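You operate a simulated robot arm through the tools that you are given. There is no shell and no other tool. Be economical: measure what you need, move in short steps, check, and stop when the job is done.

You run a simulated two-armed robot. Do the job below in one go: nothing can be reset, and whatever is moved stays where it is left.

JOB
Pick up the hex key with one hand, pass it to the other hand and put it on the low shelf of the green table. Take the measuring jug and leave it on the top of the blue cart. Stack the green round tin from the top of the low stand on top of the red round tin. Put two of the breathers from the top of the black table on the top of the green table. Put the canister on the top of the black table away on the second shelf from the bottom of the grey rack. Take the probe thermometer and put it on the top of the black table. Any order will do. Set down upright: measuring jug, canister.

The check looks at the end state, three seconds after you hand in, the way a careful person would. Anything else that was tipped, shoved, dropped, spilled or broken makes it a failure.

ROBOT AND FRAMES
Two 7-joint arms with two-finger parallel grippers on one trunk, on a base that drives. Base frame: it is fixed to the floor where the robot stands at the start and does not move with it; the origin is under the middle of the robot, x ahead of it, y to its left, z up. Readings come in m, degrees, newtons and seconds.
The left shoulder is at the start at [0.06, 0.189, 1.178], the right one opposite. Places, roughly: breather (4x4x8 cm) [-1.9, -2.4, 0.8]; canister (6x6x8 cm) [-2.6, -2.4, 0.8]; hex key [0.5, 0, 1]; low shelf of the green table [-0.6, 1.8, 0.2]; measuring jug [2.5, 1.75, 0.75]; probe thermometer [-2.5, 0, 1]; round tin [-0.75, -2, 0.5]; second shelf of the grey rack [4.5, 1.8, 0.6]; top of the black table [-2.5, -2.4, 0.8]; top of the blue cart [3.1, 0.1, 0.8]; top of the green table [-0.6, 1.8, 0.8]. Payload 3.43 kg a hand.
Tool frame (each hand has its own): the origin (TCP) lies between the finger pads and is the grasp point; the fingertips stand 0.03 m ahead of it; z points along the fingers, y is the line along which they close. The gripper opens to 0.094 m. The fingers are 0.028 m wide and 0.01 m thick; the gripper's body (0.05 by 0.096 m) begins 0.055 m behind the TCP.
Orientation is that of the tool frame in the base frame, as a unit quaternion [w, x, y, z]. With the fingers straight down and closing along the base's y, the tool's x points along the base's -x, its y along +y and its z along -z.

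CONTROLS
- The arms move only by the tool move_arm. It takes "left_series", "right_series" or both (then of equal length, played together; a hand with none holds still); each is text: rows parted by semicolons, each of 7 numbers parted by spaces: the turn, a rotation vector about the base's x, y, z in units of 180 degrees (1.0 is 180 degrees), then the shift along the base's x, y, z in units of 150 mm (1.0 is 150 mm), then the opening, from 0 (shut) to 1 (fully open). In form: rx ry rz x y z jaw; .... A call has 1 to 8 rows; each row is the pose to reach, as a shift and turn from the pose commanded when the call began. A call with a number of a shift or a turn outside -1 to 1 is refused whole. Rows are played at 5 a second. More than 0.05 m and 8.6 degrees between two rows, or a gripper value outside its range, and nothing of the call is played. A pose out of reach is approached as far as the arm can. The call stops where the force on the tool passes 40 N (or 10 N more than at its start, if that is more) or the arm is blocked; 0.2 s more then pass. Each finger travels about 0.153 m/s and halts on what it meets, pressing with about 20 N; the grip force reading is that of the motor and also rises with nothing between the fingers. The clock runs only during rows and for 0.2 s after the last one: add rows that repeat a pose to give the fingers time. The reply holds the time, the measured pose of the TCP, the force on the tool along the base axes, the opening and the grip force, in the units named above and with some noise, with the torque about the TCP (base axes, N m) and any sound that the robot's microphone picked up.
- Cameras (640 x 400 px; columns grow to the right, rows downward): "scene" is now at [0.0067, -0.017, 1.7247]; the picture's right is [-0.12, -0.99, 0.00], its down [-0.84, 0.10, -0.54] and it looks along [0.54, -0.07, -0.84] (base axes); focal length 283 px, centre (320, 200). "left" rides on the left gripper at [0.076, -0.014, -0.103] in its tool frame; the picture's right is [0.18, 0.98, 0.00], its down [-0.75, 0.14, -0.64] and it looks along [-0.63, 0.12, 0.77] (tool axes); focal length 243 px, centre (320, 200). "right" rides on the right gripper at [0.076, 0.014, -0.103] in its tool frame; the picture's right is [-0.18, 0.98, 0.00], its down [-0.75, -0.14, -0.64] and it looks along [-0.63, -0.12, 0.77] (tool axes); focal length 243 px, centre (320, 200).
- capture(camera): a new picture of that camera. It takes no simulated time.
- move_column(by): slides the trunk up (or, below 0, down) by that many m; the arms and the scene camera ride with it, the base frame stays. It gives what a move gives, with no picture.
- roll_base(legs): drives the robot by 1 to 6 legs, each [ahead, left, turn to the left] in m, m and degrees, along the robot's own axes; the way and the turn of a leg run together, so that a leg with both is an arc; at most 1.5 m and 180 degrees a leg. The arms and the cameras ride along, it lands a little off, and it stops where it bumps. It gives what a move gives.
- aim_head(pan, tilt): turns the head with the scene camera to pan (to the left, within 86 degrees either way) and tilt (down, from -29 to 69), counted from straight ahead of the robot. It gives what a move gives.
- measure_at(camera, pixels): for up to 12 pixels [column, row] of the newest picture of that camera ("zoom" is the newest enlarged one), the place [x, y, z] in the base frame of the surface seen there, good to about 0.002 m, but the place of the scene camera against the robot may be out by one fixed shift of up to 0.018 m in any direction. It takes no simulated time.
- close_up(camera, box): a new picture of the part [left, top, right, bottom] of that camera's present view, enlarged. It takes no simulated time.
- finish_job(): hands the job in; it is judged then, once.

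Keep the steps short. Do not move on a guess: measure, check each grasp and each placing, and mend mistakes. In all there are 145 turns and 190 pictures (those below and enlarged ones count). Leave the grippers open and the arms clear of the work at the hand-in unless told otherwise, and finish with a single line.

The tools are called after ">>>" by a JSON object that holds its "op" and its "data". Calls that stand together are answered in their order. move_arm: Moves the arms, as the interface text tells. Its arguments: {"type":"object","properties":{"left_series":{"type":"string"},"right_series":{"type":"string"}},"required":[]} The other tools are called the same way: move_column (by) slides the trunk up or down; roll_base (legs) drives the base; aim_head (pan, tilt) turns the head that bears the scene camera; capture (camera) takes a picture; measure_at (camera, pixels) gives the place of the surface under pixels of a picture; close_up (camera, box) takes an enlarged picture of a part of a camera's view; finish_job () hands the job in.

At the start:

```text
time: 0.0
left_tool_pos: [0.3667, 0.1904, 1.146]
left_tool_rot: [0.0, 0.001, 1.0, 0.0]
left_force: [-0.2, -0.2, -0.2]
left_wrist_torque: [-0.01, 0.01, 0.02]
left_width: 0.094
left_finger_force: 0.1
right_tool_pos: [0.3253, -0.1267, 1.1754]
right_tool_rot: [0.001, 0.0, 1.0, 0.0]
right_force: [-0.2, 0.9, 0.2]
right_wrist_torque: [0.01, 0.0, -0.01]
right_width: 0.0939
right_finger_force: 0.1
trunk travel left (down, up): [-0.85, 0.14]
robot x, y, heading: [0.0005, 0.0006, -0.1]
head pan, tilt: [-7.0, 57.3]
```

scene: 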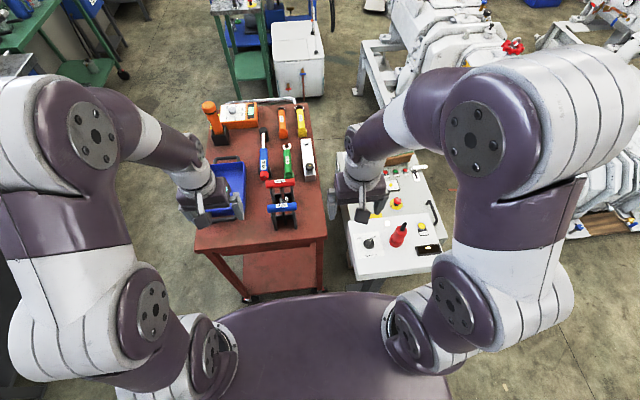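
right: 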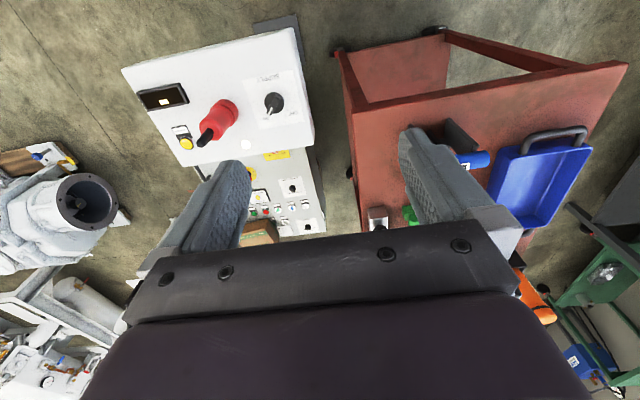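
left: 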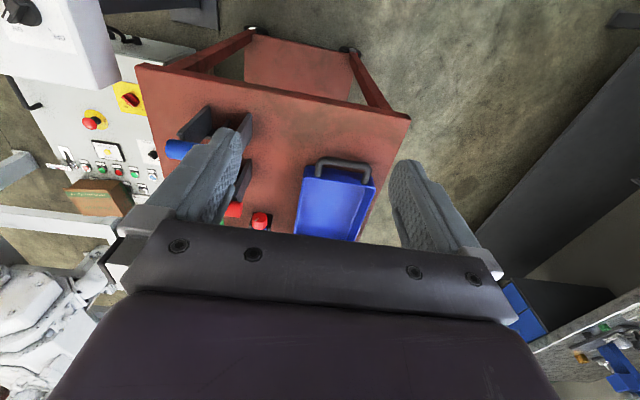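

The red table ahead holds several tools, and the hex key should be near [0.5, 0, 1]. I'll enlarge that part of the scene.

>>> {"op": "close_up", "data": {"camera": "scene", "box": [180, 80, 460, 300]}}

```text
1.82 times, centred on (320, 190) of scene
```

zoom: 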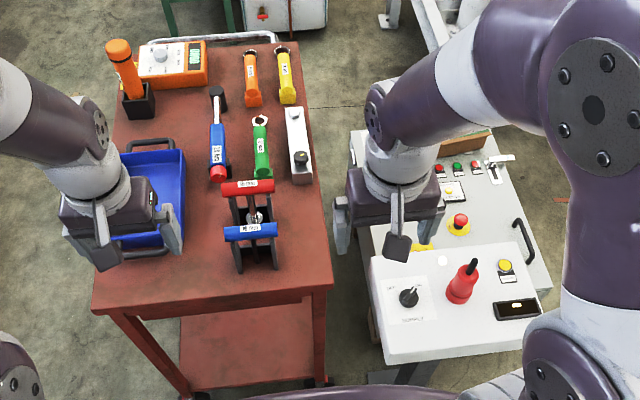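

I'll measure the candidates: the red and blue handles on the forked stand, plus the other tools and the table.

>>> {"op": "measure_at", "data": {"camera": "zoom", "pixels": [[248, 186], [250, 232], [256, 215], [240, 265], [217, 140], [262, 150], [300, 150], [252, 80], [290, 80], [130, 75], [180, 290], [155, 190]]}}

>>> {"op": "close_up", "data": {"camera": "scene", "box": [240, 120, 330, 240]}}

>>> {"op": "close_up", "data": {"camera": "left", "box": [130, 60, 400, 240]}}

```text
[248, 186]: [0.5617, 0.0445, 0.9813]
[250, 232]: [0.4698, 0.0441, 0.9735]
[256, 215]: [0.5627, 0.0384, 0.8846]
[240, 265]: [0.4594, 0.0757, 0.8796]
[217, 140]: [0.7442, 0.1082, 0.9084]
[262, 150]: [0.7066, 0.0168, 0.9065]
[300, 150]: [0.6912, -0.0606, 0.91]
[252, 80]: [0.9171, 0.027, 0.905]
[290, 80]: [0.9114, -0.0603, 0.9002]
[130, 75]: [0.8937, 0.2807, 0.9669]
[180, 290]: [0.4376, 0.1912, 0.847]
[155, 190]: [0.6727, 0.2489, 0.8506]
```

```text
3.33 times, centred on (285, 180) of scene
```

zoom: 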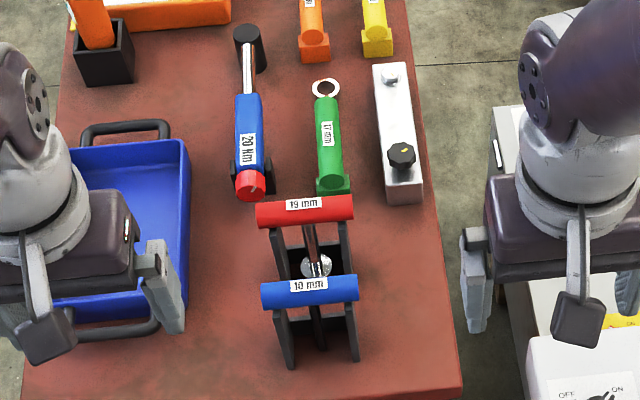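

```text
2.22 times, centred on (265, 150) of left
```

zoom: 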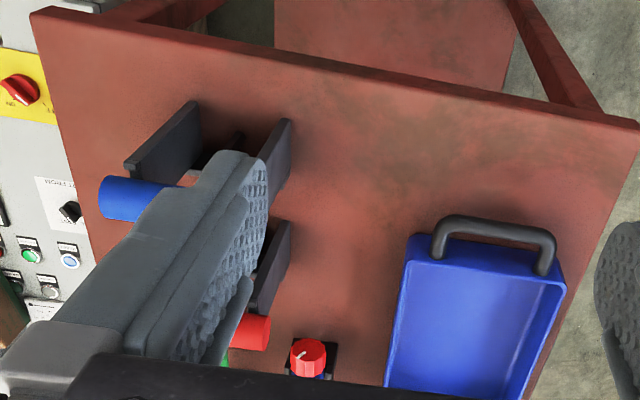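

The red handle is labelled "19 mm" and the blue one "10 mm". I need to see their shaft ends to tell which is a hex key, so I'll enlarge more.

>>> {"op": "close_up", "data": {"camera": "scene", "box": [270, 170, 302, 234]}}

>>> {"op": "close_up", "data": {"camera": "right", "box": [340, 100, 520, 240]}}

```text
6.25 times, centred on (286, 202) of scene
```

zoom: 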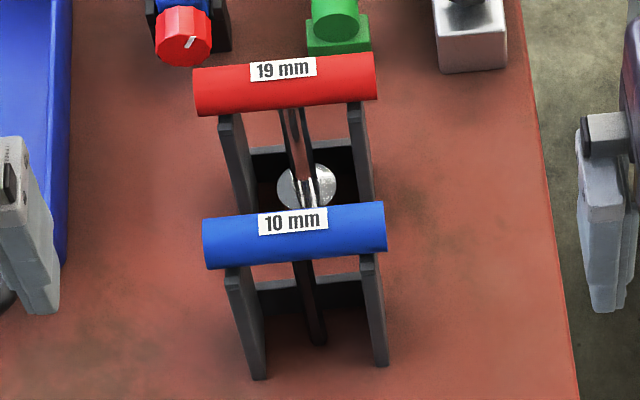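

```text
2.86 times, centred on (430, 170) of right
```

zoom: 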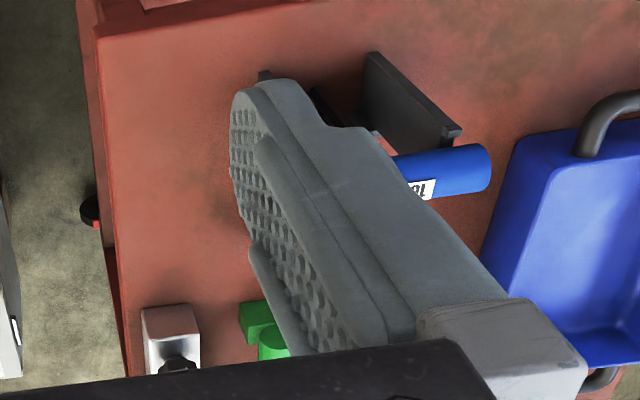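

The red "19 mm" tool ends in a silver socket. The blue "10 mm" one has a plain dark shaft, so it's the hex key. I'll compare the same points in both cameras to find the fixed shift of the scene camera: the red knob and the table's near-left corner.

>>> {"op": "measure_at", "data": {"camera": "left", "pixels": [[261, 220], [406, 119], [170, 150], [245, 118], [185, 125], [210, 108], [250, 150]]}}

>>> {"op": "measure_at", "data": {"camera": "scene", "pixels": [[264, 177], [197, 248], [269, 208], [295, 207], [282, 206], [276, 228], [295, 226], [286, 224], [265, 182], [294, 182]]}}

>>> {"op": "measure_at", "data": {"camera": "zoom", "pixels": [[470, 165], [450, 135], [380, 60], [265, 73], [475, 190], [440, 170]]}}

```text
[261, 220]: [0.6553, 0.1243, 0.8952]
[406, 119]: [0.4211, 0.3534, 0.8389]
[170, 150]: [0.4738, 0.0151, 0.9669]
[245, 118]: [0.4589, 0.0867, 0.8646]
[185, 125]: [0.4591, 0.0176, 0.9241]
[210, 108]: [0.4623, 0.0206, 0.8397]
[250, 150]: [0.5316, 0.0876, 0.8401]
```

```text
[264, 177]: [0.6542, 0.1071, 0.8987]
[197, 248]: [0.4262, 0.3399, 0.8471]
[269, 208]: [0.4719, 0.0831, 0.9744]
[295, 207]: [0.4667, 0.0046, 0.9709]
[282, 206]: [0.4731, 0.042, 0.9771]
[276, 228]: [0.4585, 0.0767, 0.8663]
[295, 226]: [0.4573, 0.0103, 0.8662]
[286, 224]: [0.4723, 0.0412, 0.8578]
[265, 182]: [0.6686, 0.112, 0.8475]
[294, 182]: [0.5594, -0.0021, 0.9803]
```

```text
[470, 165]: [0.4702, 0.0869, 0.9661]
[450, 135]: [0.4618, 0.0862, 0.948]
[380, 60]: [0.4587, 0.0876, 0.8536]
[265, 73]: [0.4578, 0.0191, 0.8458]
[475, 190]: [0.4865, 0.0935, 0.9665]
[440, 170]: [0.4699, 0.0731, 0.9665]
```

The hand camera is the trusted one, so the scene camera's correction is about (0, +0.013, -0.008). That puts the blue bar's centre near [0.474, 0.055, 0.957], lying along y, with the shaft hanging about 10 cm. I'll bring the left hand above it while turning it by -90° about z, staying high.

>>> {"op": "move_arm", "data": {"left_series": "0 0 -0.047 0.09 -0.11 0 1;0 0 -0.094 0.18 -0.22 0 1;0 0 -0.141 0.27 -0.33 0 1;0 0 -0.188 0.36 -0.44 0 1;0 0 -0.235 0.45 -0.55 0 1;0 0 -0.282 0.54 -0.66 0 1;0 0 -0.329 0.63 -0.78 0 1;0 0 -0.376 0.71 -0.9 0 1"}}

```text
time: 1.8
left_tool_pos: [0.474, 0.0539, 1.1457]
left_tool_rot: [0.0, 0.558, 0.83, 0.0]
left_force: [-0.2, -0.2, -0.1]
left_wrist_torque: [0.02, -0.03, -0.02]
left_width: 0.0941
left_finger_force: 0.0
right_tool_pos: [0.3257, -0.1262, 1.1748]
right_tool_rot: [0.0, -0.001, 1.0, 0.0]
right_force: [0.5, -0.2, 0.4]
right_wrist_torque: [0.01, 0.02, 0.02]
right_width: 0.0938
right_finger_force: 0.0
trunk travel left (down, up): [-0.85, 0.14]
robot x, y, heading: [0.0011, -0.0014, 0.0]
head pan, tilt: [-7.0, 57.3]
```

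The turn works. I'll finish the last 22° and lower a bit, then check with the left camera.

>>> {"op": "move_arm", "data": {"left_series": "0 0 -0.042 0 0 -0.15 0.7;0 0 -0.084 0 0 -0.35 0.6;0 0 -0.124 0 0.007 -0.6 0.6"}}

>>> {"op": "capture", "data": {"camera": "left"}}

>>> {"op": "close_up", "data": {"camera": "scene", "box": [230, 140, 350, 240]}}

```text
time: 2.6
left_tool_pos: [0.4748, 0.0553, 1.0563]
left_tool_rot: [0.001, 0.708, 0.706, 0.0]
left_force: [0.6, -0.5, 0.2]
left_wrist_torque: [0.04, 0.0, -0.03]
left_width: 0.0566
left_finger_force: 0.1
right_tool_pos: [0.3258, -0.1276, 1.1747]
right_tool_rot: [0.0, 0.001, 1.0, 0.0]
right_force: [0.3, 0.3, 0.5]
right_wrist_torque: [0.01, -0.03, 0.01]
right_width: 0.0942
right_finger_force: 0.1
trunk travel left (down, up): [-0.85, 0.14]
robot x, y, heading: [-0.0048, 0.0004, -0.0]
head pan, tilt: [-7.0, 57.3]
```

```text
181 pictures are left
```

left: 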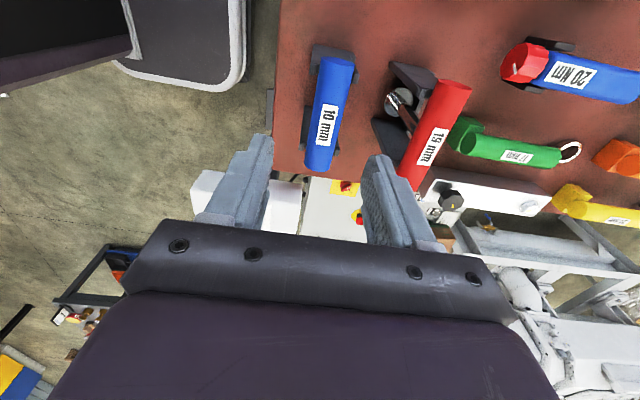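

```text
4.00 times, centred on (290, 190) of scene
```

zoom: 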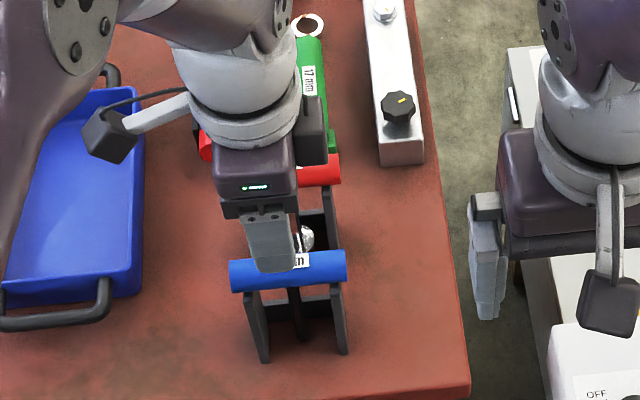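

I'll measure the bar in the left camera: its ends at (337,62) and (319,168), and the middle.

>>> {"op": "measure_at", "data": {"camera": "left", "pixels": [[337, 63], [319, 165], [328, 110], [317, 110], [340, 110], [316, 80], [440, 120]]}}

```text
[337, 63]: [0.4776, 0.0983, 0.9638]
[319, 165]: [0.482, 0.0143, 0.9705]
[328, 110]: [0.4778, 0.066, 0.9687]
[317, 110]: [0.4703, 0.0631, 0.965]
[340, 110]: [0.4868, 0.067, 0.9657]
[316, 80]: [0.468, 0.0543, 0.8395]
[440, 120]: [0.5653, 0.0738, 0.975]
```

The bar's axis is at x 0.478, y 0.056, z ≈ 0.957. I'll lower 0.099 m, then close.

>>> {"op": "move_arm", "data": {"left_series": "0 0 0 0.02 0 -0.25 0.6;0 0 0 0.02 0 -0.5 0.6;0 0 0 0.02 0 -0.66 0.6;0 0 0 0.02 0 -0.66 0.3;0 0 0 0.02 0 -0.66 0;0 0 0 0.02 0 -0.66 0"}}

```text
time: 4.0
left_tool_pos: [0.4755, 0.0565, 0.9579]
left_tool_rot: [0.001, 0.707, 0.707, 0.001]
left_force: [3.5, 1.6, 6.3]
left_wrist_torque: [0.0, 0.01, 0.02]
left_width: 0.0301
left_finger_force: 20.0
right_tool_pos: [0.3258, -0.126, 1.1758]
right_tool_rot: [-0.001, 0.0, 1.0, -0.001]
right_force: [-0.2, 0.7, 1.2]
right_wrist_torque: [0.04, -0.02, 0.02]
right_width: 0.0937
right_finger_force: 0.0
trunk travel left (down, up): [-0.85, 0.14]
robot x, y, heading: [0.0051, 0.0031, -0.0]
head pan, tilt: [-7.0, 57.3]
```

It gripped at 30 mm width. I'll lift straight up and look.

>>> {"op": "move_arm", "data": {"left_series": "0 0 0 0 0 0.2 0;0 0 0 0 0 0.45 0;0 0 0 0 0 0.7 0;0 0 0 0 0 0.96 0"}}

>>> {"op": "capture", "data": {"camera": "scene"}}

```text
time: 5.0
left_tool_pos: [0.4746, 0.0559, 1.1012]
left_tool_rot: [0.001, 0.707, 0.707, 0.0]
left_force: [-0.6, 0.3, -1.2]
left_wrist_torque: [-0.01, 0.02, 0.01]
left_width: 0.0297
left_finger_force: 20.2
right_tool_pos: [0.3245, -0.1264, 1.176]
right_tool_rot: [0.0, 0.0, 1.0, 0.0]
right_force: [-1.0, -0.3, -0.3]
right_wrist_torque: [0.0, -0.01, -0.01]
right_width: 0.0939
right_finger_force: 0.0
trunk travel left (down, up): [-0.85, 0.14]
robot x, y, heading: [-0.0012, 0.0026, -0.0]
head pan, tilt: [-7.0, 57.3]
```

```text
179 pictures are left
```

scene: 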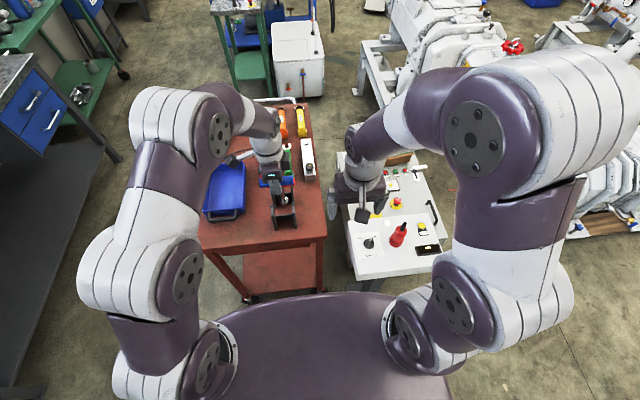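

The hex key is up. Next is the hand-over. I'll raise the trunk 0.12 m for clearance over the table before turning the right hand to horizontal, pointing left.

>>> {"op": "move_column", "data": {"by": 0.12}}

>>> {"op": "move_arm", "data": {"left_series": "0 0 0.046 0 0 0 0;0 0 0.092 0 0 0 0;0 0 0.138 0 0 0 0;0 0 0.184 0 0 0 0;0 0 0.23 0 0 0 0;0 0 0.276 0 0 0 0;0 0 0.322 0 0 0 0;0 0 0.368 0 0 0 0", "right_series": "0.0257 -0.0257 0.0257 0.1 0 0 1;0.0513 -0.0513 0.0513 0.2 0 0 1;0.077 -0.077 0.077 0.3 0 0 1;0.1027 -0.1027 0.1027 0.4 0 -0.1 1;0.1283 -0.1283 0.1283 0.5 0 -0.2 1;0.154 -0.154 0.154 0.6 0 -0.3 1;0.1797 -0.1797 0.1797 0.7 0 -0.4 1;0.2053 -0.2053 0.2053 0.8 0 -0.5 1"}}

```text
time: 6.5
left_tool_pos: [0.4755, 0.055, 1.2209]
left_tool_rot: [0.0, 0.707, 0.707, 0.0]
left_force: [-0.6, 0.9, -0.7]
left_wrist_torque: [0.02, 0.0, 0.01]
left_width: 0.03
left_finger_force: 20.1
right_tool_pos: [0.3258, -0.1272, 1.2938]
right_tool_rot: [0.0, 0.0, 1.0, 0.0]
right_force: [-0.6, -0.4, 0.2]
right_wrist_torque: [-0.02, -0.01, -0.02]
right_width: 0.0941
right_finger_force: 0.1
trunk travel left (down, up): [-0.97, 0.02]
robot x, y, heading: [-0.0007, -0.0005, 0.0]
head pan, tilt: [-7.0, 57.3]
```

```text
time: 8.3
left_tool_pos: [0.4781, 0.0547, 1.2202]
left_tool_rot: [-0.001, 0.204, 0.979, 0.0]
left_force: [0.8, 0.3, -2.2]
left_wrist_torque: [0.02, 0.03, -0.02]
left_width: 0.0297
left_finger_force: 19.9
right_tool_pos: [0.4459, -0.1269, 1.2197]
right_tool_rot: [0.306, -0.306, 0.848, 0.307]
right_force: [0.6, -0.2, 0.2]
right_wrist_torque: [0.03, 0.0, 0.0]
right_width: 0.0938
right_finger_force: 0.1
trunk travel left (down, up): [-0.97, 0.02]
robot x, y, heading: [0.0008, 0.0016, -0.2]
head pan, tilt: [-7.0, 57.3]
```

Both are on track. I'll finish both turns and drop the right hand to a spot 15 cm short of the shaft, then look.

>>> {"op": "move_arm", "data": {"left_series": "0 0 0.044 0 0 0 0;0 0 0.088 0 0 0 0;0 0 0.132 0 0 0 0;0 0 0.132 0 0 0 0;0 0 0.132 0 0 0 0;0 0 0.132 0 0 0 0;0 0 0.132 0 0 0 0", "right_series": "0.0257 -0.0257 0.0257 0.03 0 -0.06 0.8;0.0513 -0.0513 0.0513 0.06 0 -0.12 0.6;0.077 -0.077 0.077 0.09 0 -0.18 0.6;0.1027 -0.1027 0.1027 0.12 0.03 -0.25 0.6;0.1283 -0.1283 0.1283 0.15 0.06 -0.32 0.6;0.154 -0.154 0.154 0.18 0.12 -0.39 0.6;0.1797 -0.1797 0.1797 0.215 0.18 -0.45 0.6"}}

>>> {"op": "capture", "data": {"camera": "right"}}

>>> {"op": "capture", "data": {"camera": "scene"}}

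```text
time: 9.9
left_tool_pos: [0.4759, 0.0536, 1.2218]
left_tool_rot: [0.0, 0.0, 1.0, 0.001]
left_force: [0.2, 0.4, -1.6]
left_wrist_torque: [-0.01, 0.0, 0.0]
left_width: 0.0299
left_finger_force: 19.4
right_tool_pos: [0.3997, -0.1284, 1.1371]
right_tool_rot: [0.306, -0.494, 0.737, 0.345]
right_force: [0.5, -0.2, -0.5]
right_wrist_torque: [0.0, 0.0, 0.0]
right_width: 0.0568
right_finger_force: 0.1
right hand out of reach, approached as far as the arm can: row 1, 2, 3, 4, 5, 6, 7
trunk travel left (down, up): [-0.97, 0.02]
robot x, y, heading: [0.0, 0.0015, 0.1]
head pan, tilt: [-7.0, 57.3]
```

```text
178 pictures are left
```

right: 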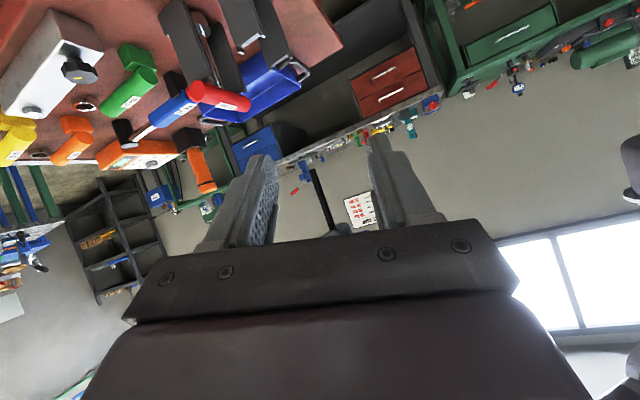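

```text
177 pictures are left
```

scene: 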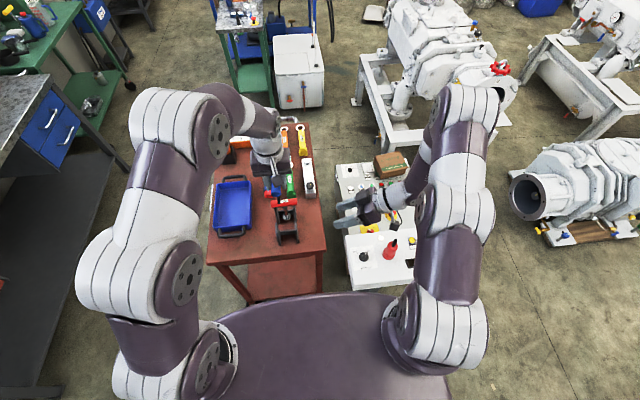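

The right hand stopped at a limit. It points left and about 35° down, with the jaws still closing nearly horizontally. I can use that by tilting the left hand 35° so that the shaft leans to the right and is square to the right hand. I'll tilt left and nudge right to see which pose its shifts count from.

>>> {"op": "move_arm", "data": {"left_series": "-0.039 0 0 0.03 0.06 0 0;-0.078 0 0 0.06 0.12 0 0;-0.117 0 0 0.09 0.18 0 0;-0.156 0 0 0.13 0.24 0 0;-0.194 0 0 0.16 0.3 0 0", "right_series": "0 0 0 0.1 0 0.1 0.6;0 0 0 0.2 0 0.2 0.6;0 0 0 0.3 0 0.3 0.6;0 0 0 0.3 0 0.3 0.6;0 0 0 0.3 0 0.3 0.6"}}

```text
time: 11.1
left_tool_pos: [0.5002, 0.1017, 1.2224]
left_tool_rot: [0.001, 0.0, 0.953, -0.301]
left_force: [0.8, -0.5, -0.7]
left_wrist_torque: [0.02, 0.02, 0.0]
left_width: 0.0299
left_finger_force: 20.2
right_tool_pos: [0.4062, -0.111, 1.1589]
right_tool_rot: [0.304, -0.494, 0.74, 0.34]
right_force: [0.3, 0.1, 0.5]
right_wrist_torque: [-0.02, -0.02, -0.03]
right_width: 0.0563
right_finger_force: 0.1
right hand out of reach, approached as far as the arm can: row 1, 2, 3, 4, 5
trunk travel left (down, up): [-0.97, 0.02]
robot x, y, heading: [-0.0015, -0.0006, 0.0]
head pan, tilt: [-7.0, 57.3]
```

The commanded pose is still the full-horizontal one. I'll turn the command back 35° about x, which should be a reachable pose.

>>> {"op": "move_arm", "data": {"right_series": "-0.039 0 0 0 0 0 0.6;-0.078 0 0 0 0 0 0.6;-0.117 0 0 0 0 0 0.6;-0.156 0 0 0 0 0 0.6;-0.194 0 0 0 0 0 0.6"}}

```text
time: 12.3
left_tool_pos: [0.5001, 0.101, 1.2225]
left_tool_rot: [0.0, 0.0, 0.954, -0.301]
left_force: [0.5, -0.4, -1.1]
left_wrist_torque: [0.02, -0.03, 0.03]
left_width: 0.0299
left_finger_force: 19.2
right_tool_pos: [0.4055, -0.1124, 1.158]
right_tool_rot: [0.143, -0.563, 0.807, 0.106]
right_force: [-0.6, 0.0, 0.6]
right_wrist_torque: [0.0, 0.01, -0.03]
right_width: 0.0563
right_finger_force: 0.0
trunk travel left (down, up): [-0.97, 0.02]
robot x, y, heading: [-0.0016, -0.0011, 0.1]
head pan, tilt: [-7.0, 57.3]
```

The reply shows commands count from the pose actually reached. I'll switch to an easier hand-over. The left hand will point forward with the shaft pointing forward and the bar level, and the right hand will point down and grip the shaft from above. I'll turn both gradually, with the right hand moved up and aside.

>>> {"op": "move_arm", "data": {"left_series": "0.0291 -0.0291 -0.0151 0.067 -0.02 -0.03 0;0.0581 -0.0581 -0.0302 0.134 -0.04 -0.06 0;0.0872 -0.0872 -0.0453 0.2 -0.06 -0.09 0;0.1163 -0.1163 -0.0604 0.267 -0.08 -0.12 0;0.1453 -0.1453 -0.0755 0.333 -0.1 -0.15 0;0.1744 -0.1744 -0.0907 0.4 -0.12 -0.18 0;0.2035 -0.2035 -0.1058 0.467 -0.14 -0.21 0;0.2326 -0.2326 -0.1209 0.533 -0.16 -0.24 0", "right_series": "-0.0072 0.0097 -0.0383 0 -0.08 0.12 0.6;-0.0145 0.0195 -0.0767 0 -0.16 0.24 0.6;-0.0217 0.0292 -0.115 0 -0.24 0.36 0.6;-0.029 0.0389 -0.1534 0 -0.32 0.48 0.6;-0.0362 0.0486 -0.1918 0 -0.4 0.6 0.6;-0.0434 0.0584 -0.2301 0 -0.48 0.7 0.6;-0.0507 0.0681 -0.2684 0 -0.54 0.8 0.6;-0.0579 0.0778 -0.3068 0 -0.6 0.9 0.6"}}

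```text
time: 14.1
left_tool_pos: [0.579, 0.0762, 1.1856]
left_tool_rot: [0.278, 0.277, 0.917, 0.075]
left_force: [0.3, 1.0, -1.8]
left_wrist_torque: [0.01, 0.01, -0.02]
left_width: 0.0297
left_finger_force: 20.2
right_tool_pos: [0.4045, -0.2019, 1.2928]
right_tool_rot: [0.032, -0.12, 0.992, 0.022]
right_force: [-0.3, -0.2, -0.8]
right_wrist_torque: [-0.01, -0.04, 0.02]
right_width: 0.0564
right_finger_force: 0.1
trunk travel left (down, up): [-0.97, 0.02]
robot x, y, heading: [0.0005, -0.0003, 0.1]
head pan, tilt: [-7.0, 57.3]
```

Both followed. I'll continue.

>>> {"op": "move_arm", "data": {"left_series": "0.0291 -0.0291 -0.0151 0.067 -0.02 -0.03 0;0.0581 -0.0581 -0.0302 0.134 -0.04 -0.06 0;0.0872 -0.0872 -0.0453 0.2 -0.06 -0.09 0;0.1163 -0.1163 -0.0604 0.267 -0.08 -0.12 0;0.1453 -0.1453 -0.0755 0.333 -0.1 -0.15 0;0.1744 -0.1744 -0.0907 0.4 -0.12 -0.18 0;0.2035 -0.2035 -0.1058 0.467 -0.14 -0.21 0;0.2326 -0.2326 -0.1209 0.533 -0.16 -0.24 0", "right_series": "-0.0072 0.0097 -0.0383 0.15 0 0 0.6;-0.0145 0.0195 -0.0767 0.3 0 0 0.6;-0.0145 0.0195 -0.0767 0.4 0 0 0.6;-0.0145 0.0195 -0.0767 0.5 0 0 0.6;-0.0145 0.0195 -0.0767 0.6 0 0 0.6;-0.0145 0.0195 -0.0767 0.7 0 0 0.6;-0.0145 0.0195 -0.0767 0.8 0 0 0.6;-0.0145 0.0195 -0.0767 0.9 0 0 0.6"}}

>>> {"op": "capture", "data": {"camera": "scene"}}

```text
time: 15.9
left_tool_pos: [0.6619, 0.0525, 1.1469]
left_tool_rot: [0.472, 0.471, 0.61, 0.428]
left_force: [0.5, 0.2, -1.4]
left_wrist_torque: [0.01, 0.04, 0.01]
left_width: 0.0295
left_finger_force: 20.0
right_tool_pos: [0.5386, -0.2035, 1.2877]
right_tool_rot: [0.002, 0.0, 1.0, 0.0]
right_force: [1.1, 0.0, 0.0]
right_wrist_torque: [0.0, 0.01, 0.02]
right_width: 0.0563
right_finger_force: 0.1
right hand out of reach, approached as far as the arm can: row 8
trunk travel left (down, up): [-0.97, 0.02]
robot x, y, heading: [-0.0015, -0.0046, -0.1]
head pan, tilt: [-7.0, 57.3]
```

```text
176 pictures are left
```

scene: 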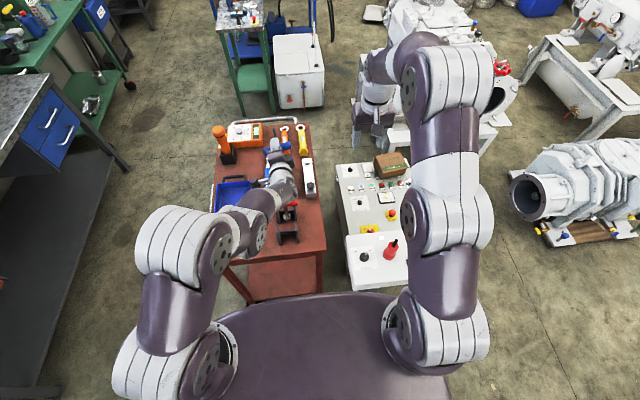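

Right reaches about x 0.54 with the tool down. I'll pull the left hand in and yaw it to the right by 50° so the shaft ends up within the right hand's reach.

>>> {"op": "move_arm", "data": {"left_series": "0.0037 -0.0101 -0.0383 -0.12 -0.025 -0.02 0;0.0073 -0.0201 -0.0766 -0.25 -0.05 -0.04 0;0.011 -0.0302 -0.115 -0.37 -0.075 -0.06 0;0.0147 -0.0402 -0.1533 -0.5 -0.1 -0.08 0;0.0183 -0.0503 -0.1916 -0.62 -0.125 -0.1 0;0.022 -0.0604 -0.23 -0.75 -0.15 -0.12 0;0.0256 -0.0704 -0.2683 -0.87 -0.175 -0.15 0;0.0293 -0.0805 -0.3066 -1 -0.2 -0.18 0"}}

>>> {"op": "capture", "data": {"camera": "right"}}

```text
time: 17.7
left_tool_pos: [0.4335, -0.2304, 1.1293]
left_tool_rot: [0.62, 0.659, 0.307, 0.293]
left_force: [0.0, -0.4, -1.4]
left_wrist_torque: [0.03, -0.02, 0.05]
left_width: 0.0294
left_finger_force: 19.8
left hand out of reach, approached as far as the arm can: row 2, 3, 4, 5, 6, 7, 8
right_tool_pos: [0.5338, -0.2058, 1.2892]
right_tool_rot: [0.003, 0.0, 1.0, 0.0]
right_force: [-0.8, 0.3, 0.1]
right_wrist_torque: [-0.01, 0.0, 0.01]
right_width: 0.0565
right_finger_force: 0.0
trunk travel left (down, up): [-0.97, 0.02]
robot x, y, heading: [-0.0021, -0.0018, -0.2]
head pan, tilt: [-7.0, 57.3]
```

```text
175 pictures are left
```

right: 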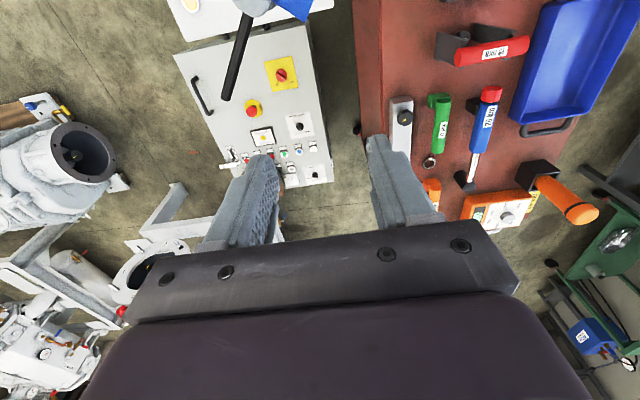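

The left hand ended further right than asked, at [0.434, -0.230, 1.129]. It points forward-right with the bar level and the shaft well within the right hand's reach. The dark shaft shows in the right view from (247,15) to (226,98), so I'll measure it.

>>> {"op": "measure_at", "data": {"camera": "right", "pixels": [[246, 22], [242, 40], [238, 55], [234, 70], [229, 88], [227, 96], [275, 8]]}}

```text
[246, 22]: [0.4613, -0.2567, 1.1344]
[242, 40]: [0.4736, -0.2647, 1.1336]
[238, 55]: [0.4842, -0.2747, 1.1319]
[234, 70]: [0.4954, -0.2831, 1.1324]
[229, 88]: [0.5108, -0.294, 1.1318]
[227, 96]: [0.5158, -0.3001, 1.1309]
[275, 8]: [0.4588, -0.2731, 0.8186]
```

The shaft axis is at z ≈ 1.127 and the grasp point is [0.487, -0.276]. I'll yaw the right hand by -40° so the jaws straddle the shaft, and position it above.

>>> {"op": "move_arm", "data": {"right_series": "0 0 -0.0444 -0.06 -0.09 0 0.6;0 0 -0.0888 -0.12 -0.18 0 0.6;0 0 -0.1332 -0.18 -0.28 0 0.6;0 0 -0.1776 -0.25 -0.37 -0.2 0.6;0 0 -0.222 -0.313 -0.467 -0.4 0.6"}}

>>> {"op": "capture", "data": {"camera": "right"}}

```text
time: 18.9
left_tool_pos: [0.4351, -0.2294, 1.13]
left_tool_rot: [0.62, 0.659, 0.309, 0.293]
left_force: [1.3, -0.6, -1.3]
left_wrist_torque: [-0.02, 0.01, 0.04]
left_width: 0.0297
left_finger_force: 20.1
right_tool_pos: [0.4899, -0.2731, 1.2276]
right_tool_rot: [0.001, 0.343, 0.939, -0.001]
right_force: [-0.4, 0.7, -1.0]
right_wrist_torque: [0.0, -0.02, 0.0]
right_width: 0.0567
right_finger_force: 0.1
trunk travel left (down, up): [-0.97, 0.02]
robot x, y, heading: [-0.0025, -0.0024, -0.2]
head pan, tilt: [-7.0, 57.3]
```

```text
174 pictures are left
```

right: 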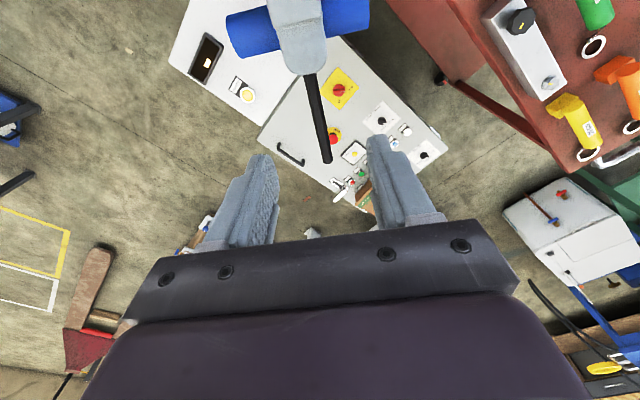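

The shaft runs straight between the jaws. I'll lower 0.099 m and close.

>>> {"op": "move_arm", "data": {"right_series": "0 0 0 -0.01 -0.01 -0.2 0.6;0 0 0 -0.01 -0.01 -0.4 0.6;0 0 0 -0.01 -0.01 -0.657 0.6;0 0 0 -0.01 -0.01 -0.657 0.3;0 0 0 -0.01 -0.01 -0.657 0;0 0 0 -0.01 -0.01 -0.657 0;0 0 0 -0.01 -0.01 -0.657 0"}}

>>> {"op": "capture", "data": {"camera": "right"}}

```text
time: 20.5
left_tool_pos: [0.4351, -0.2284, 1.1306]
left_tool_rot: [0.621, 0.658, 0.309, 0.294]
left_force: [-5.9, -1.8, 2.4]
left_wrist_torque: [-0.04, 0.0, -0.48]
left_width: 0.0297
left_finger_force: 20.0
right_tool_pos: [0.4873, -0.2743, 1.13]
right_tool_rot: [0.002, 0.34, 0.94, 0.0]
right_force: [6.5, 2.6, -2.8]
right_wrist_torque: [-0.14, -0.15, 0.13]
right_width: 0.014
right_finger_force: 20.1
trunk travel left (down, up): [-0.97, 0.02]
robot x, y, heading: [0.0017, 0.0031, 0.3]
head pan, tilt: [-7.0, 57.3]
```

```text
173 pictures are left
```

right: 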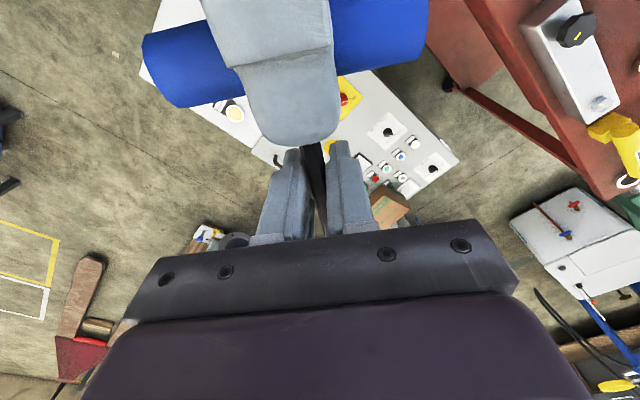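

The right hand holds the shaft (14 mm width). I'll open the left and draw the right hand away along the shaft direction.

>>> {"op": "move_arm", "data": {"left_series": "0 0 0 0 0 0 0.3;0 0 0 0 0 0 0.6;0 0 0 0 0 0 0.7;0 0 0 0 0 0 0.7;0 0 0 0 0 0 0.7;0 0 0 0 0 0 0.7;0 0 0 0 0 0 0.7;0 0 0 0 0 0 0.7", "right_series": "0 0 0 0 0 0 0;0 0 0 0 0 0 0;0 0 0 0 0 0 0;0 0 0 0.13 -0.11 0 0;0 0 0 0.26 -0.22 0 0;0 0 0 0.39 -0.33 0 0;0 0 0 0.51 -0.425 0 0;0 0 0 0.51 -0.425 0 0"}}

>>> {"op": "capture", "data": {"camera": "right"}}

>>> {"op": "capture", "data": {"camera": "left"}}

```text
time: 22.3
left_tool_pos: [0.4354, -0.2283, 1.1305]
left_tool_rot: [0.621, 0.658, 0.309, 0.293]
left_force: [-0.8, -0.1, 0.1]
left_wrist_torque: [-0.01, 0.02, -0.01]
left_width: 0.0659
left_finger_force: 0.0
right_tool_pos: [0.5632, -0.3386, 1.1284]
right_tool_rot: [0.001, 0.342, 0.94, -0.001]
right_force: [-0.5, -0.4, -0.3]
right_wrist_torque: [-0.07, -0.08, -0.02]
right_width: 0.0142
right_finger_force: 20.0
trunk travel left (down, up): [-0.97, 0.02]
robot x, y, heading: [0.0031, -0.0023, -0.1]
head pan, tilt: [-7.0, 57.3]
```

```text
172 pictures are left
```

right: 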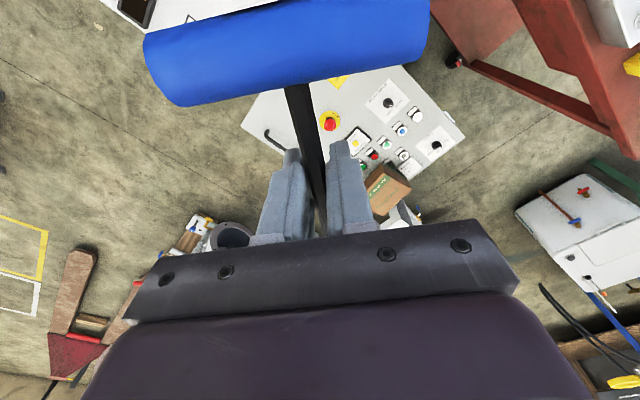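

```text
171 pictures are left
```

left: 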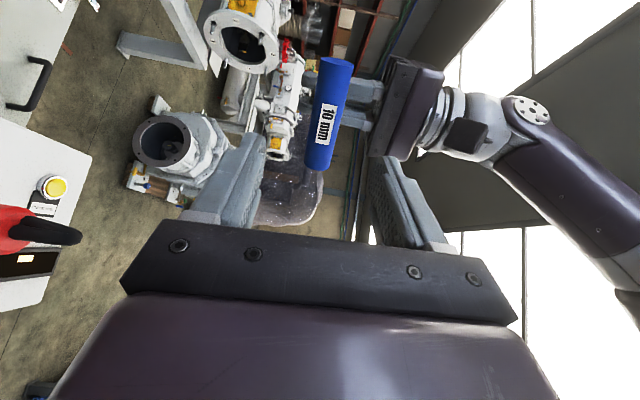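

The hand-over is done: the right hand holds the key with the bar ahead of the robot's side. I'll bring the left arm back to its own side, tool down, in three calls.

>>> {"op": "move_arm", "data": {"left_series": "-0.0137 0.029 0.0308 0.02 0.11 0.05 0.7;-0.0274 0.058 0.0616 0.04 0.22 0.1 0.7;-0.0411 0.087 0.0924 0.06 0.33 0.15 0.7;-0.0548 0.116 0.1232 0.08 0.44 0.2 0.7;-0.0685 0.145 0.154 0.1 0.55 0.25 0.7;-0.0822 0.174 0.1848 0.12 0.66 0.3 0.7;-0.0959 0.203 0.2156 0.14 0.77 0.35 0.7;-0.1096 0.232 0.2464 0.15 0.88 0.4 0.7"}}

>>> {"op": "move_arm", "data": {"left_series": "-0.0137 0.029 0.0308 0 0.11 0.05 0.7;-0.0274 0.058 0.0616 0 0.22 0.1 0.7;-0.0411 0.087 0.0924 0 0.33 0.15 0.7;-0.0548 0.116 0.1232 0 0.44 0.2 0.7;-0.0685 0.145 0.154 0 0.55 0.25 0.7;-0.0822 0.174 0.1848 0 0.66 0.3 0.7;-0.0959 0.203 0.2156 0 0.77 0.35 0.7;-0.1096 0.232 0.2464 0 0.88 0.4 0.7"}}

```text
time: 24.1
left_tool_pos: [0.4594, -0.0926, 1.1926]
left_tool_rot: [0.419, 0.444, 0.767, 0.198]
left_force: [-0.5, 0.3, -0.1]
left_wrist_torque: [0.02, 0.0, 0.03]
left_width: 0.0659
left_finger_force: 0.1
left hand out of reach, approached as far as the arm can: row 1
right_tool_pos: [0.5631, -0.3381, 1.1277]
right_tool_rot: [0.001, 0.342, 0.94, 0.0]
right_force: [-0.5, -1.0, -0.8]
right_wrist_torque: [-0.04, -0.06, -0.02]
right_width: 0.014
right_finger_force: 20.3
trunk travel left (down, up): [-0.97, 0.02]
robot x, y, heading: [0.0017, -0.0059, 0.1]
head pan, tilt: [-7.0, 57.3]
```

```text
time: 25.9
left_tool_pos: [0.4607, 0.04, 1.2494]
left_tool_rot: [0.091, 0.095, 0.99, 0.042]
left_force: [0.0, 0.2, -0.4]
left_wrist_torque: [-0.01, -0.01, 0.0]
left_width: 0.0658
left_finger_force: 0.1
right_tool_pos: [0.5649, -0.3371, 1.128]
right_tool_rot: [0.001, 0.341, 0.94, -0.003]
right_force: [-1.1, -0.1, -0.2]
right_wrist_torque: [-0.09, -0.03, 0.03]
right_width: 0.0143
right_finger_force: 19.8
trunk travel left (down, up): [-0.97, 0.02]
robot x, y, heading: [0.0004, 0.0026, -0.2]
head pan, tilt: [-7.0, 57.3]
```

I'll tuck both arms to the start-like pose, then survey with the head.

>>> {"op": "move_arm", "data": {"left_series": "-0.0137 0.029 0.0308 -0.07 0.13 0 0.7;-0.0274 0.058 0.0616 -0.15 0.25 0 0.7;-0.0274 0.058 0.0616 -0.22 0.37 0 0.7;-0.0274 0.058 0.0616 -0.3 0.5 0 0.7;-0.0274 0.058 0.0616 -0.37 0.62 0 0.7;-0.0274 0.058 0.0616 -0.45 0.75 0 0.7;-0.0274 0.058 0.0616 -0.52 0.87 0 0.7;-0.0274 0.058 0.0616 -0.6 1 0 0.7", "right_series": "0 0 0.0278 -0.125 0.1 0.06 0;0 0 0.0555 -0.25 0.2 0.12 0;0 0 0.0833 -0.375 0.3 0.18 0;0 0 0.111 -0.5 0.4 0.24 0;0 0 0.1388 -0.62 0.5 0.3 0;0 0 0.1665 -0.75 0.6 0.36 0;0 0 0.1943 -0.87 0.7 0.42 0;0 0 0.222 -1 0.8 0.47 0"}}

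>>> {"op": "aim_head", "data": {"pan": 80, "tilt": 30}}

>>> {"op": "capture", "data": {"camera": "scene"}}

>>> {"op": "aim_head", "data": {"pan": -80, "tilt": 30}}

>>> {"op": "capture", "data": {"camera": "scene"}}

```text
time: 27.7
left_tool_pos: [0.3675, 0.1934, 1.2506]
left_tool_rot: [0.0, -0.001, 1.0, -0.001]
left_force: [-0.5, 0.1, -0.9]
left_wrist_torque: [0.01, -0.01, 0.0]
left_width: 0.0656
left_finger_force: 0.0
right_tool_pos: [0.4128, -0.2164, 1.2018]
right_tool_rot: [0.002, -0.001, 1.0, -0.001]
right_force: [-0.9, -0.6, -0.6]
right_wrist_torque: [-0.02, -0.08, 0.03]
right_width: 0.0141
right_finger_force: 19.8
trunk travel left (down, up): [-0.97, 0.02]
robot x, y, heading: [0.0005, 0.0033, 0.2]
head pan, tilt: [-7.0, 57.3]
```

```text
time: 29.3
left_tool_pos: [0.3702, 0.1927, 1.2502]
left_tool_rot: [0.0, 0.0, 1.0, 0.0]
left_force: [-0.3, -0.3, 0.2]
left_wrist_torque: [0.02, 0.02, -0.02]
left_width: 0.0658
left_finger_force: 0.0
right_tool_pos: [0.4138, -0.2186, 1.2001]
right_tool_rot: [0.0, 0.001, 1.0, 0.0]
right_force: [-0.5, -0.3, -1.9]
right_wrist_torque: [0.01, -0.05, 0.01]
right_width: 0.0139
right_finger_force: 20.1
trunk travel left (down, up): [-0.97, 0.02]
robot x, y, heading: [-0.0034, -0.0009, 0.0]
head pan, tilt: [80.0, 30.0]
```

```text
170 pictures are left
```

scene: 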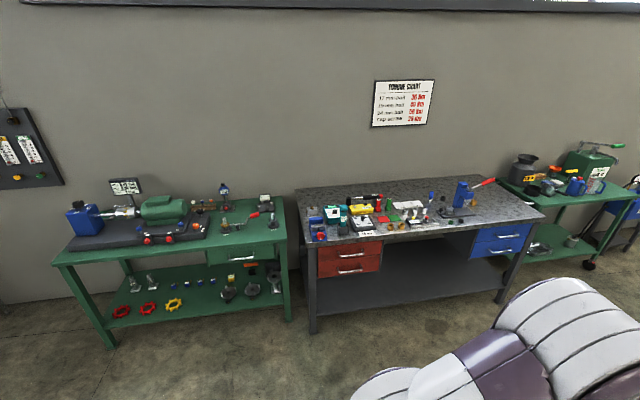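

```text
time: 31.8
left_tool_pos: [0.369, 0.1917, 1.2513]
left_tool_rot: [0.0, 0.0, 1.0, 0.001]
left_force: [0.3, -0.2, 0.5]
left_wrist_torque: [0.02, 0.0, -0.05]
left_width: 0.0658
left_finger_force: 0.1
right_tool_pos: [0.4131, -0.2179, 1.2005]
right_tool_rot: [0.001, 0.0, 1.0, 0.0]
right_force: [-0.6, 0.3, -1.7]
right_wrist_torque: [-0.02, -0.06, -0.01]
right_width: 0.0139
right_finger_force: 20.2
trunk travel left (down, up): [-0.97, 0.02]
robot x, y, heading: [-0.0012, 0.0002, -0.1]
head pan, tilt: [-80.0, 30.0]
```

```text
169 pictures are left
```

scene: 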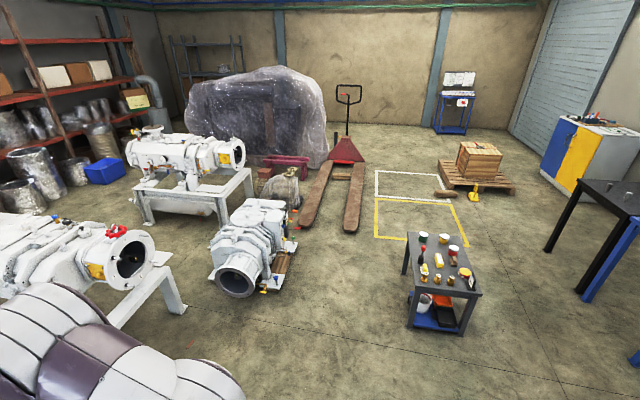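

In the left view the green table is at (170,230), with space in front. In the right view the low stand is near (440,270). I'll measure the low stand now, then look left again to measure the green table.

>>> {"op": "measure_at", "data": {"camera": "scene", "pixels": [[423, 237], [443, 237], [424, 250], [438, 260], [464, 272], [453, 250], [424, 280], [448, 292], [403, 272], [460, 332], [408, 240], [560, 225]]}}

>>> {"op": "aim_head", "data": {"pan": 86, "tilt": 40}}

>>> {"op": "capture", "data": {"camera": "scene"}}

```text
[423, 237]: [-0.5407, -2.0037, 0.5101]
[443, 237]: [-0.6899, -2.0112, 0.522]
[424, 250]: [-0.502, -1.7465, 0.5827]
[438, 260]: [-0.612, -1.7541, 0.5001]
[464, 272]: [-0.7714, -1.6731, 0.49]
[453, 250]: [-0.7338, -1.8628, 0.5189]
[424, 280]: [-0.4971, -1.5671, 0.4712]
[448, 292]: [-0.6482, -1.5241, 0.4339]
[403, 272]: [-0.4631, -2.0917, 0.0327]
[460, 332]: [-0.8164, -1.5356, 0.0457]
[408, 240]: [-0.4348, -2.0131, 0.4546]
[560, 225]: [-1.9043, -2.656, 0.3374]
```

```text
time: 34.3
left_tool_pos: [0.3692, 0.1922, 1.2512]
left_tool_rot: [0.0, -0.001, 1.0, 0.001]
left_force: [0.5, 0.1, 0.3]
left_wrist_torque: [0.01, 0.0, -0.01]
left_width: 0.0658
left_finger_force: 0.1
right_tool_pos: [0.4138, -0.2185, 1.2005]
right_tool_rot: [0.001, 0.0, 1.0, 0.001]
right_force: [0.7, -0.5, -1.4]
right_wrist_torque: [-0.02, -0.05, 0.02]
right_width: 0.014
right_finger_force: 20.2
trunk travel left (down, up): [-0.97, 0.02]
robot x, y, heading: [-0.0029, 0.0026, 0.0]
head pan, tilt: [85.9, 40.0]
```

```text
168 pictures are left
```

scene: 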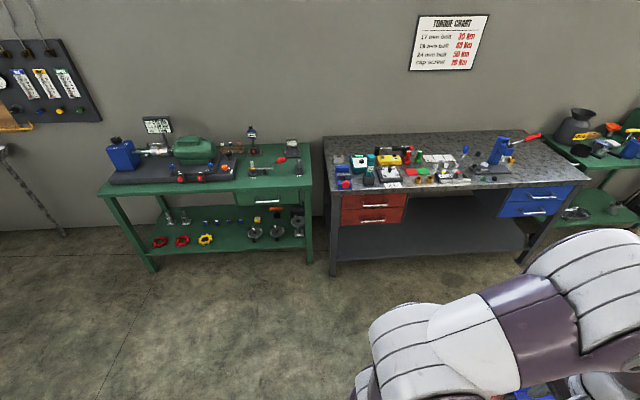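

>>> {"op": "measure_at", "data": {"camera": "scene", "pixels": [[105, 194], [300, 186], [154, 258], [308, 248], [220, 225], [265, 205], [240, 180], [250, 190], [302, 172], [215, 300], [330, 270], [290, 250]]}}

>>> {"op": "close_up", "data": {"camera": "scene", "box": [90, 110, 330, 280]}}

```text
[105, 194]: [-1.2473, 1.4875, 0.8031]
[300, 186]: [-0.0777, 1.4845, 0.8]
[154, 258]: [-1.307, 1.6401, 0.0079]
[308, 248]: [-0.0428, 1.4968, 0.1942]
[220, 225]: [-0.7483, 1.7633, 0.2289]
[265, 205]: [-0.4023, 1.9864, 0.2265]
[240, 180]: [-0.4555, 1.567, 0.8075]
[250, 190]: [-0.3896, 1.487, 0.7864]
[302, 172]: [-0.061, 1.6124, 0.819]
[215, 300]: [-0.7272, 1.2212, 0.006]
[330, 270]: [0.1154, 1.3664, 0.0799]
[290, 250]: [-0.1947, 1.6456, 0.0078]
```

```text
2.35 times, centred on (210, 195) of scene
```

zoom: 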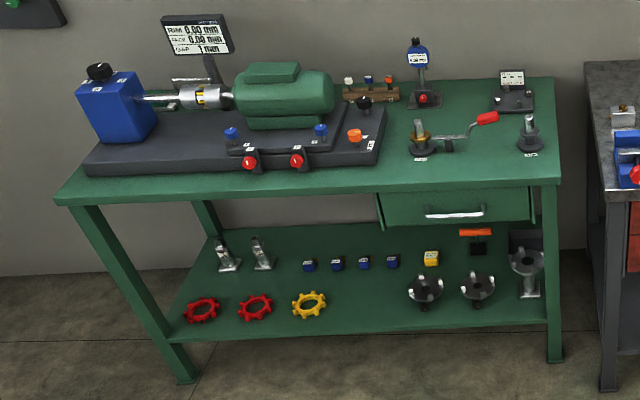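

>>> {"op": "measure_at", "data": {"camera": "zoom", "pixels": [[365, 305], [365, 285], [325, 305], [408, 290], [365, 322], [250, 300], [480, 172], [500, 150], [410, 165], [530, 165], [340, 175], [440, 215]]}}

```text
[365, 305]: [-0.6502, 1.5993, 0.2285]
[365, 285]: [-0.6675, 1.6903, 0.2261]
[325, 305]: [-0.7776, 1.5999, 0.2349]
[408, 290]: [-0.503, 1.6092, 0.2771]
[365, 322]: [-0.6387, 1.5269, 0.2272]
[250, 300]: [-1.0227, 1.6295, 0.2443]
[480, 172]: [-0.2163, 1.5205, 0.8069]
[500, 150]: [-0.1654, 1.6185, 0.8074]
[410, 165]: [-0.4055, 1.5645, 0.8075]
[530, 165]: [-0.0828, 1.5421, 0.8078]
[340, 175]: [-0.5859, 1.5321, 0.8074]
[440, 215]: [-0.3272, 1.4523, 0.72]
```

The low shelf has a free patch around [-0.64, 1.60] at z ≈ 0.22, between the yellow handwheel and the flanges. I'll turn left 90° and drive across towards the green table.

>>> {"op": "roll_base", "data": {"legs": [[0, 0, 90], [0, 0.83, 0], [0.7, 0, 0]]}}

>>> {"op": "aim_head", "data": {"pan": -10, "tilt": 55}}

>>> {"op": "capture", "data": {"camera": "scene"}}

```text
time: 41.0
left_tool_pos: [-0.6897, 0.3874, 1.2497]
left_tool_rot: [0.002, -0.696, 0.718, -0.002]
left_force: [-1.4, -0.2, -0.9]
left_wrist_torque: [-0.02, -0.09, 0.02]
left_width: 0.0656
left_finger_force: 0.1
right_tool_pos: [-0.2773, 0.4197, 1.2015]
right_tool_rot: [0.003, -0.696, 0.718, -0.002]
right_force: [-1.5, 0.6, -0.5]
right_wrist_torque: [0.04, -0.09, -0.02]
right_width: 0.0139
right_finger_force: 20.1
trunk travel left (down, up): [-0.97, 0.02]
robot x, y, heading: [-0.5019, 0.0124, 88.1]
head pan, tilt: [85.9, 40.0]
stopped in leg 2: the robot was blocked; the commanded pose is now the measured one
```

```text
time: 42.8
left_tool_pos: [-0.6805, 0.3868, 1.2501]
left_tool_rot: [0.0, -0.696, 0.718, 0.0]
left_force: [0.7, 0.9, 0.4]
left_wrist_torque: [0.01, -0.02, 0.01]
left_width: 0.0657
left_finger_force: 0.0
right_tool_pos: [-0.2688, 0.4179, 1.2007]
right_tool_rot: [0.002, -0.696, 0.718, 0.0]
right_force: [0.4, -0.2, -1.8]
right_wrist_torque: [0.08, 0.01, -0.03]
right_width: 0.0139
right_finger_force: 19.3
trunk travel left (down, up): [-0.97, 0.02]
robot x, y, heading: [-0.5032, 0.0084, 88.5]
head pan, tilt: [-10.0, 55.0]
```

```text
166 pictures are left
```

scene: 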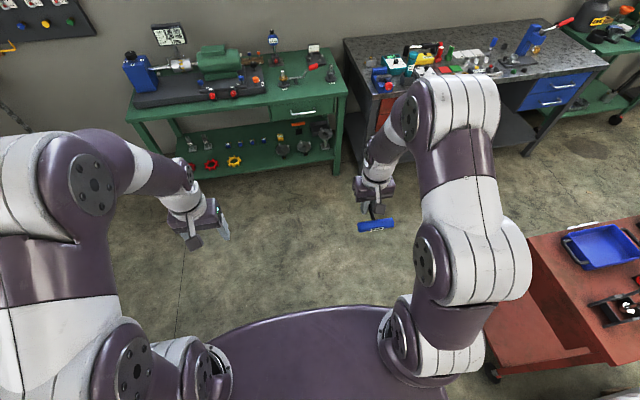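

The base bumped something on its left. I'll look there before anything else.

>>> {"op": "aim_head", "data": {"pan": 86, "tilt": 45}}

>>> {"op": "capture", "data": {"camera": "scene"}}

```text
time: 44.5
left_tool_pos: [-0.6812, 0.3861, 1.2505]
left_tool_rot: [-0.002, -0.696, 0.718, 0.0]
left_force: [-0.6, -0.2, -0.5]
left_wrist_torque: [-0.02, 0.0, -0.03]
left_width: 0.0656
left_finger_force: 0.1
right_tool_pos: [-0.2685, 0.4178, 1.1999]
right_tool_rot: [0.001, -0.696, 0.718, 0.001]
right_force: [-0.6, 0.5, -0.3]
right_wrist_torque: [0.06, -0.01, -0.04]
right_width: 0.0141
right_finger_force: 20.0
trunk travel left (down, up): [-0.97, 0.02]
robot x, y, heading: [-0.501, 0.0132, 88.3]
head pan, tilt: [85.9, 45.0]
```

```text
165 pictures are left
```

scene: 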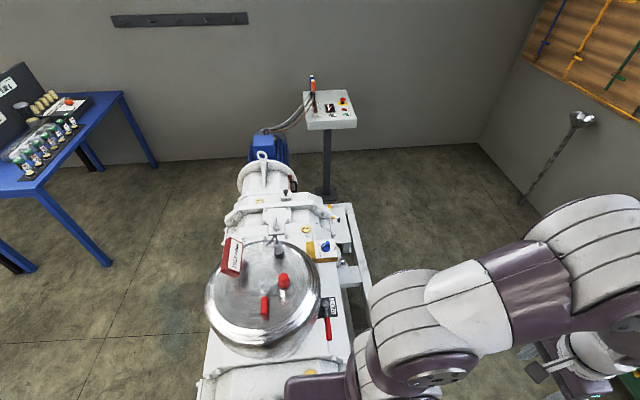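

A heavy white machine on a frame is to the left and didn't visibly shift. I'll ease away from it, drive ahead, and then go left.

>>> {"op": "roll_base", "data": {"legs": [[0, -0.05, 0], [0.75, 0, 1.7], [0, 0.38, 0]]}}

>>> {"op": "aim_head", "data": {"pan": -15, "tilt": 60}}

>>> {"op": "capture", "data": {"camera": "scene"}}

```text
time: 51.0
left_tool_pos: [-1.0077, 1.1216, 1.25]
left_tool_rot: [-0.002, -0.7, 0.714, 0.0]
left_force: [-0.5, 0.0, 0.1]
left_wrist_torque: [-0.04, 0.0, -0.01]
left_width: 0.0656
left_finger_force: 0.0
right_tool_pos: [-0.5968, 1.1588, 1.2014]
right_tool_rot: [0.0, -0.701, 0.713, 0.002]
right_force: [-0.2, 0.1, -1.5]
right_wrist_torque: [0.11, 0.01, 0.01]
right_width: 0.0141
right_finger_force: 19.6
trunk travel left (down, up): [-0.97, 0.02]
robot x, y, heading: [-0.8233, 0.7494, 88.9]
head pan, tilt: [85.9, 45.0]
```

```text
time: 52.8
left_tool_pos: [-1.0102, 1.1222, 1.251]
left_tool_rot: [-0.002, -0.701, 0.713, 0.0]
left_force: [-0.3, -0.5, 0.1]
left_wrist_torque: [0.03, 0.0, 0.03]
left_width: 0.0655
left_finger_force: 0.1
right_tool_pos: [-0.5978, 1.1583, 1.2006]
right_tool_rot: [0.002, -0.701, 0.713, 0.001]
right_force: [0.3, 0.4, -1.2]
right_wrist_torque: [0.08, 0.02, -0.03]
right_width: 0.0141
right_finger_force: 19.9
trunk travel left (down, up): [-0.97, 0.02]
robot x, y, heading: [-0.8265, 0.7467, 89.0]
head pan, tilt: [-15.0, 60.0]
```

```text
164 pictures are left
```

scene: 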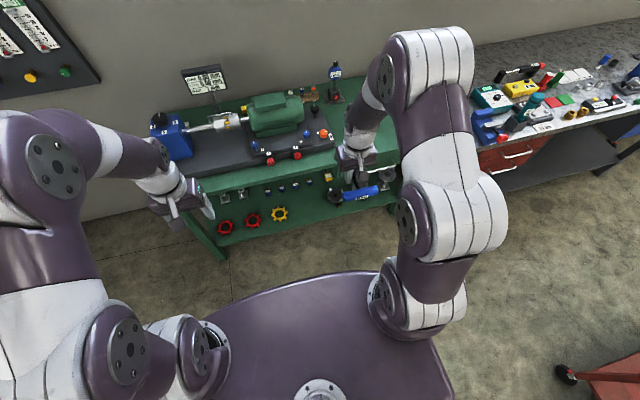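

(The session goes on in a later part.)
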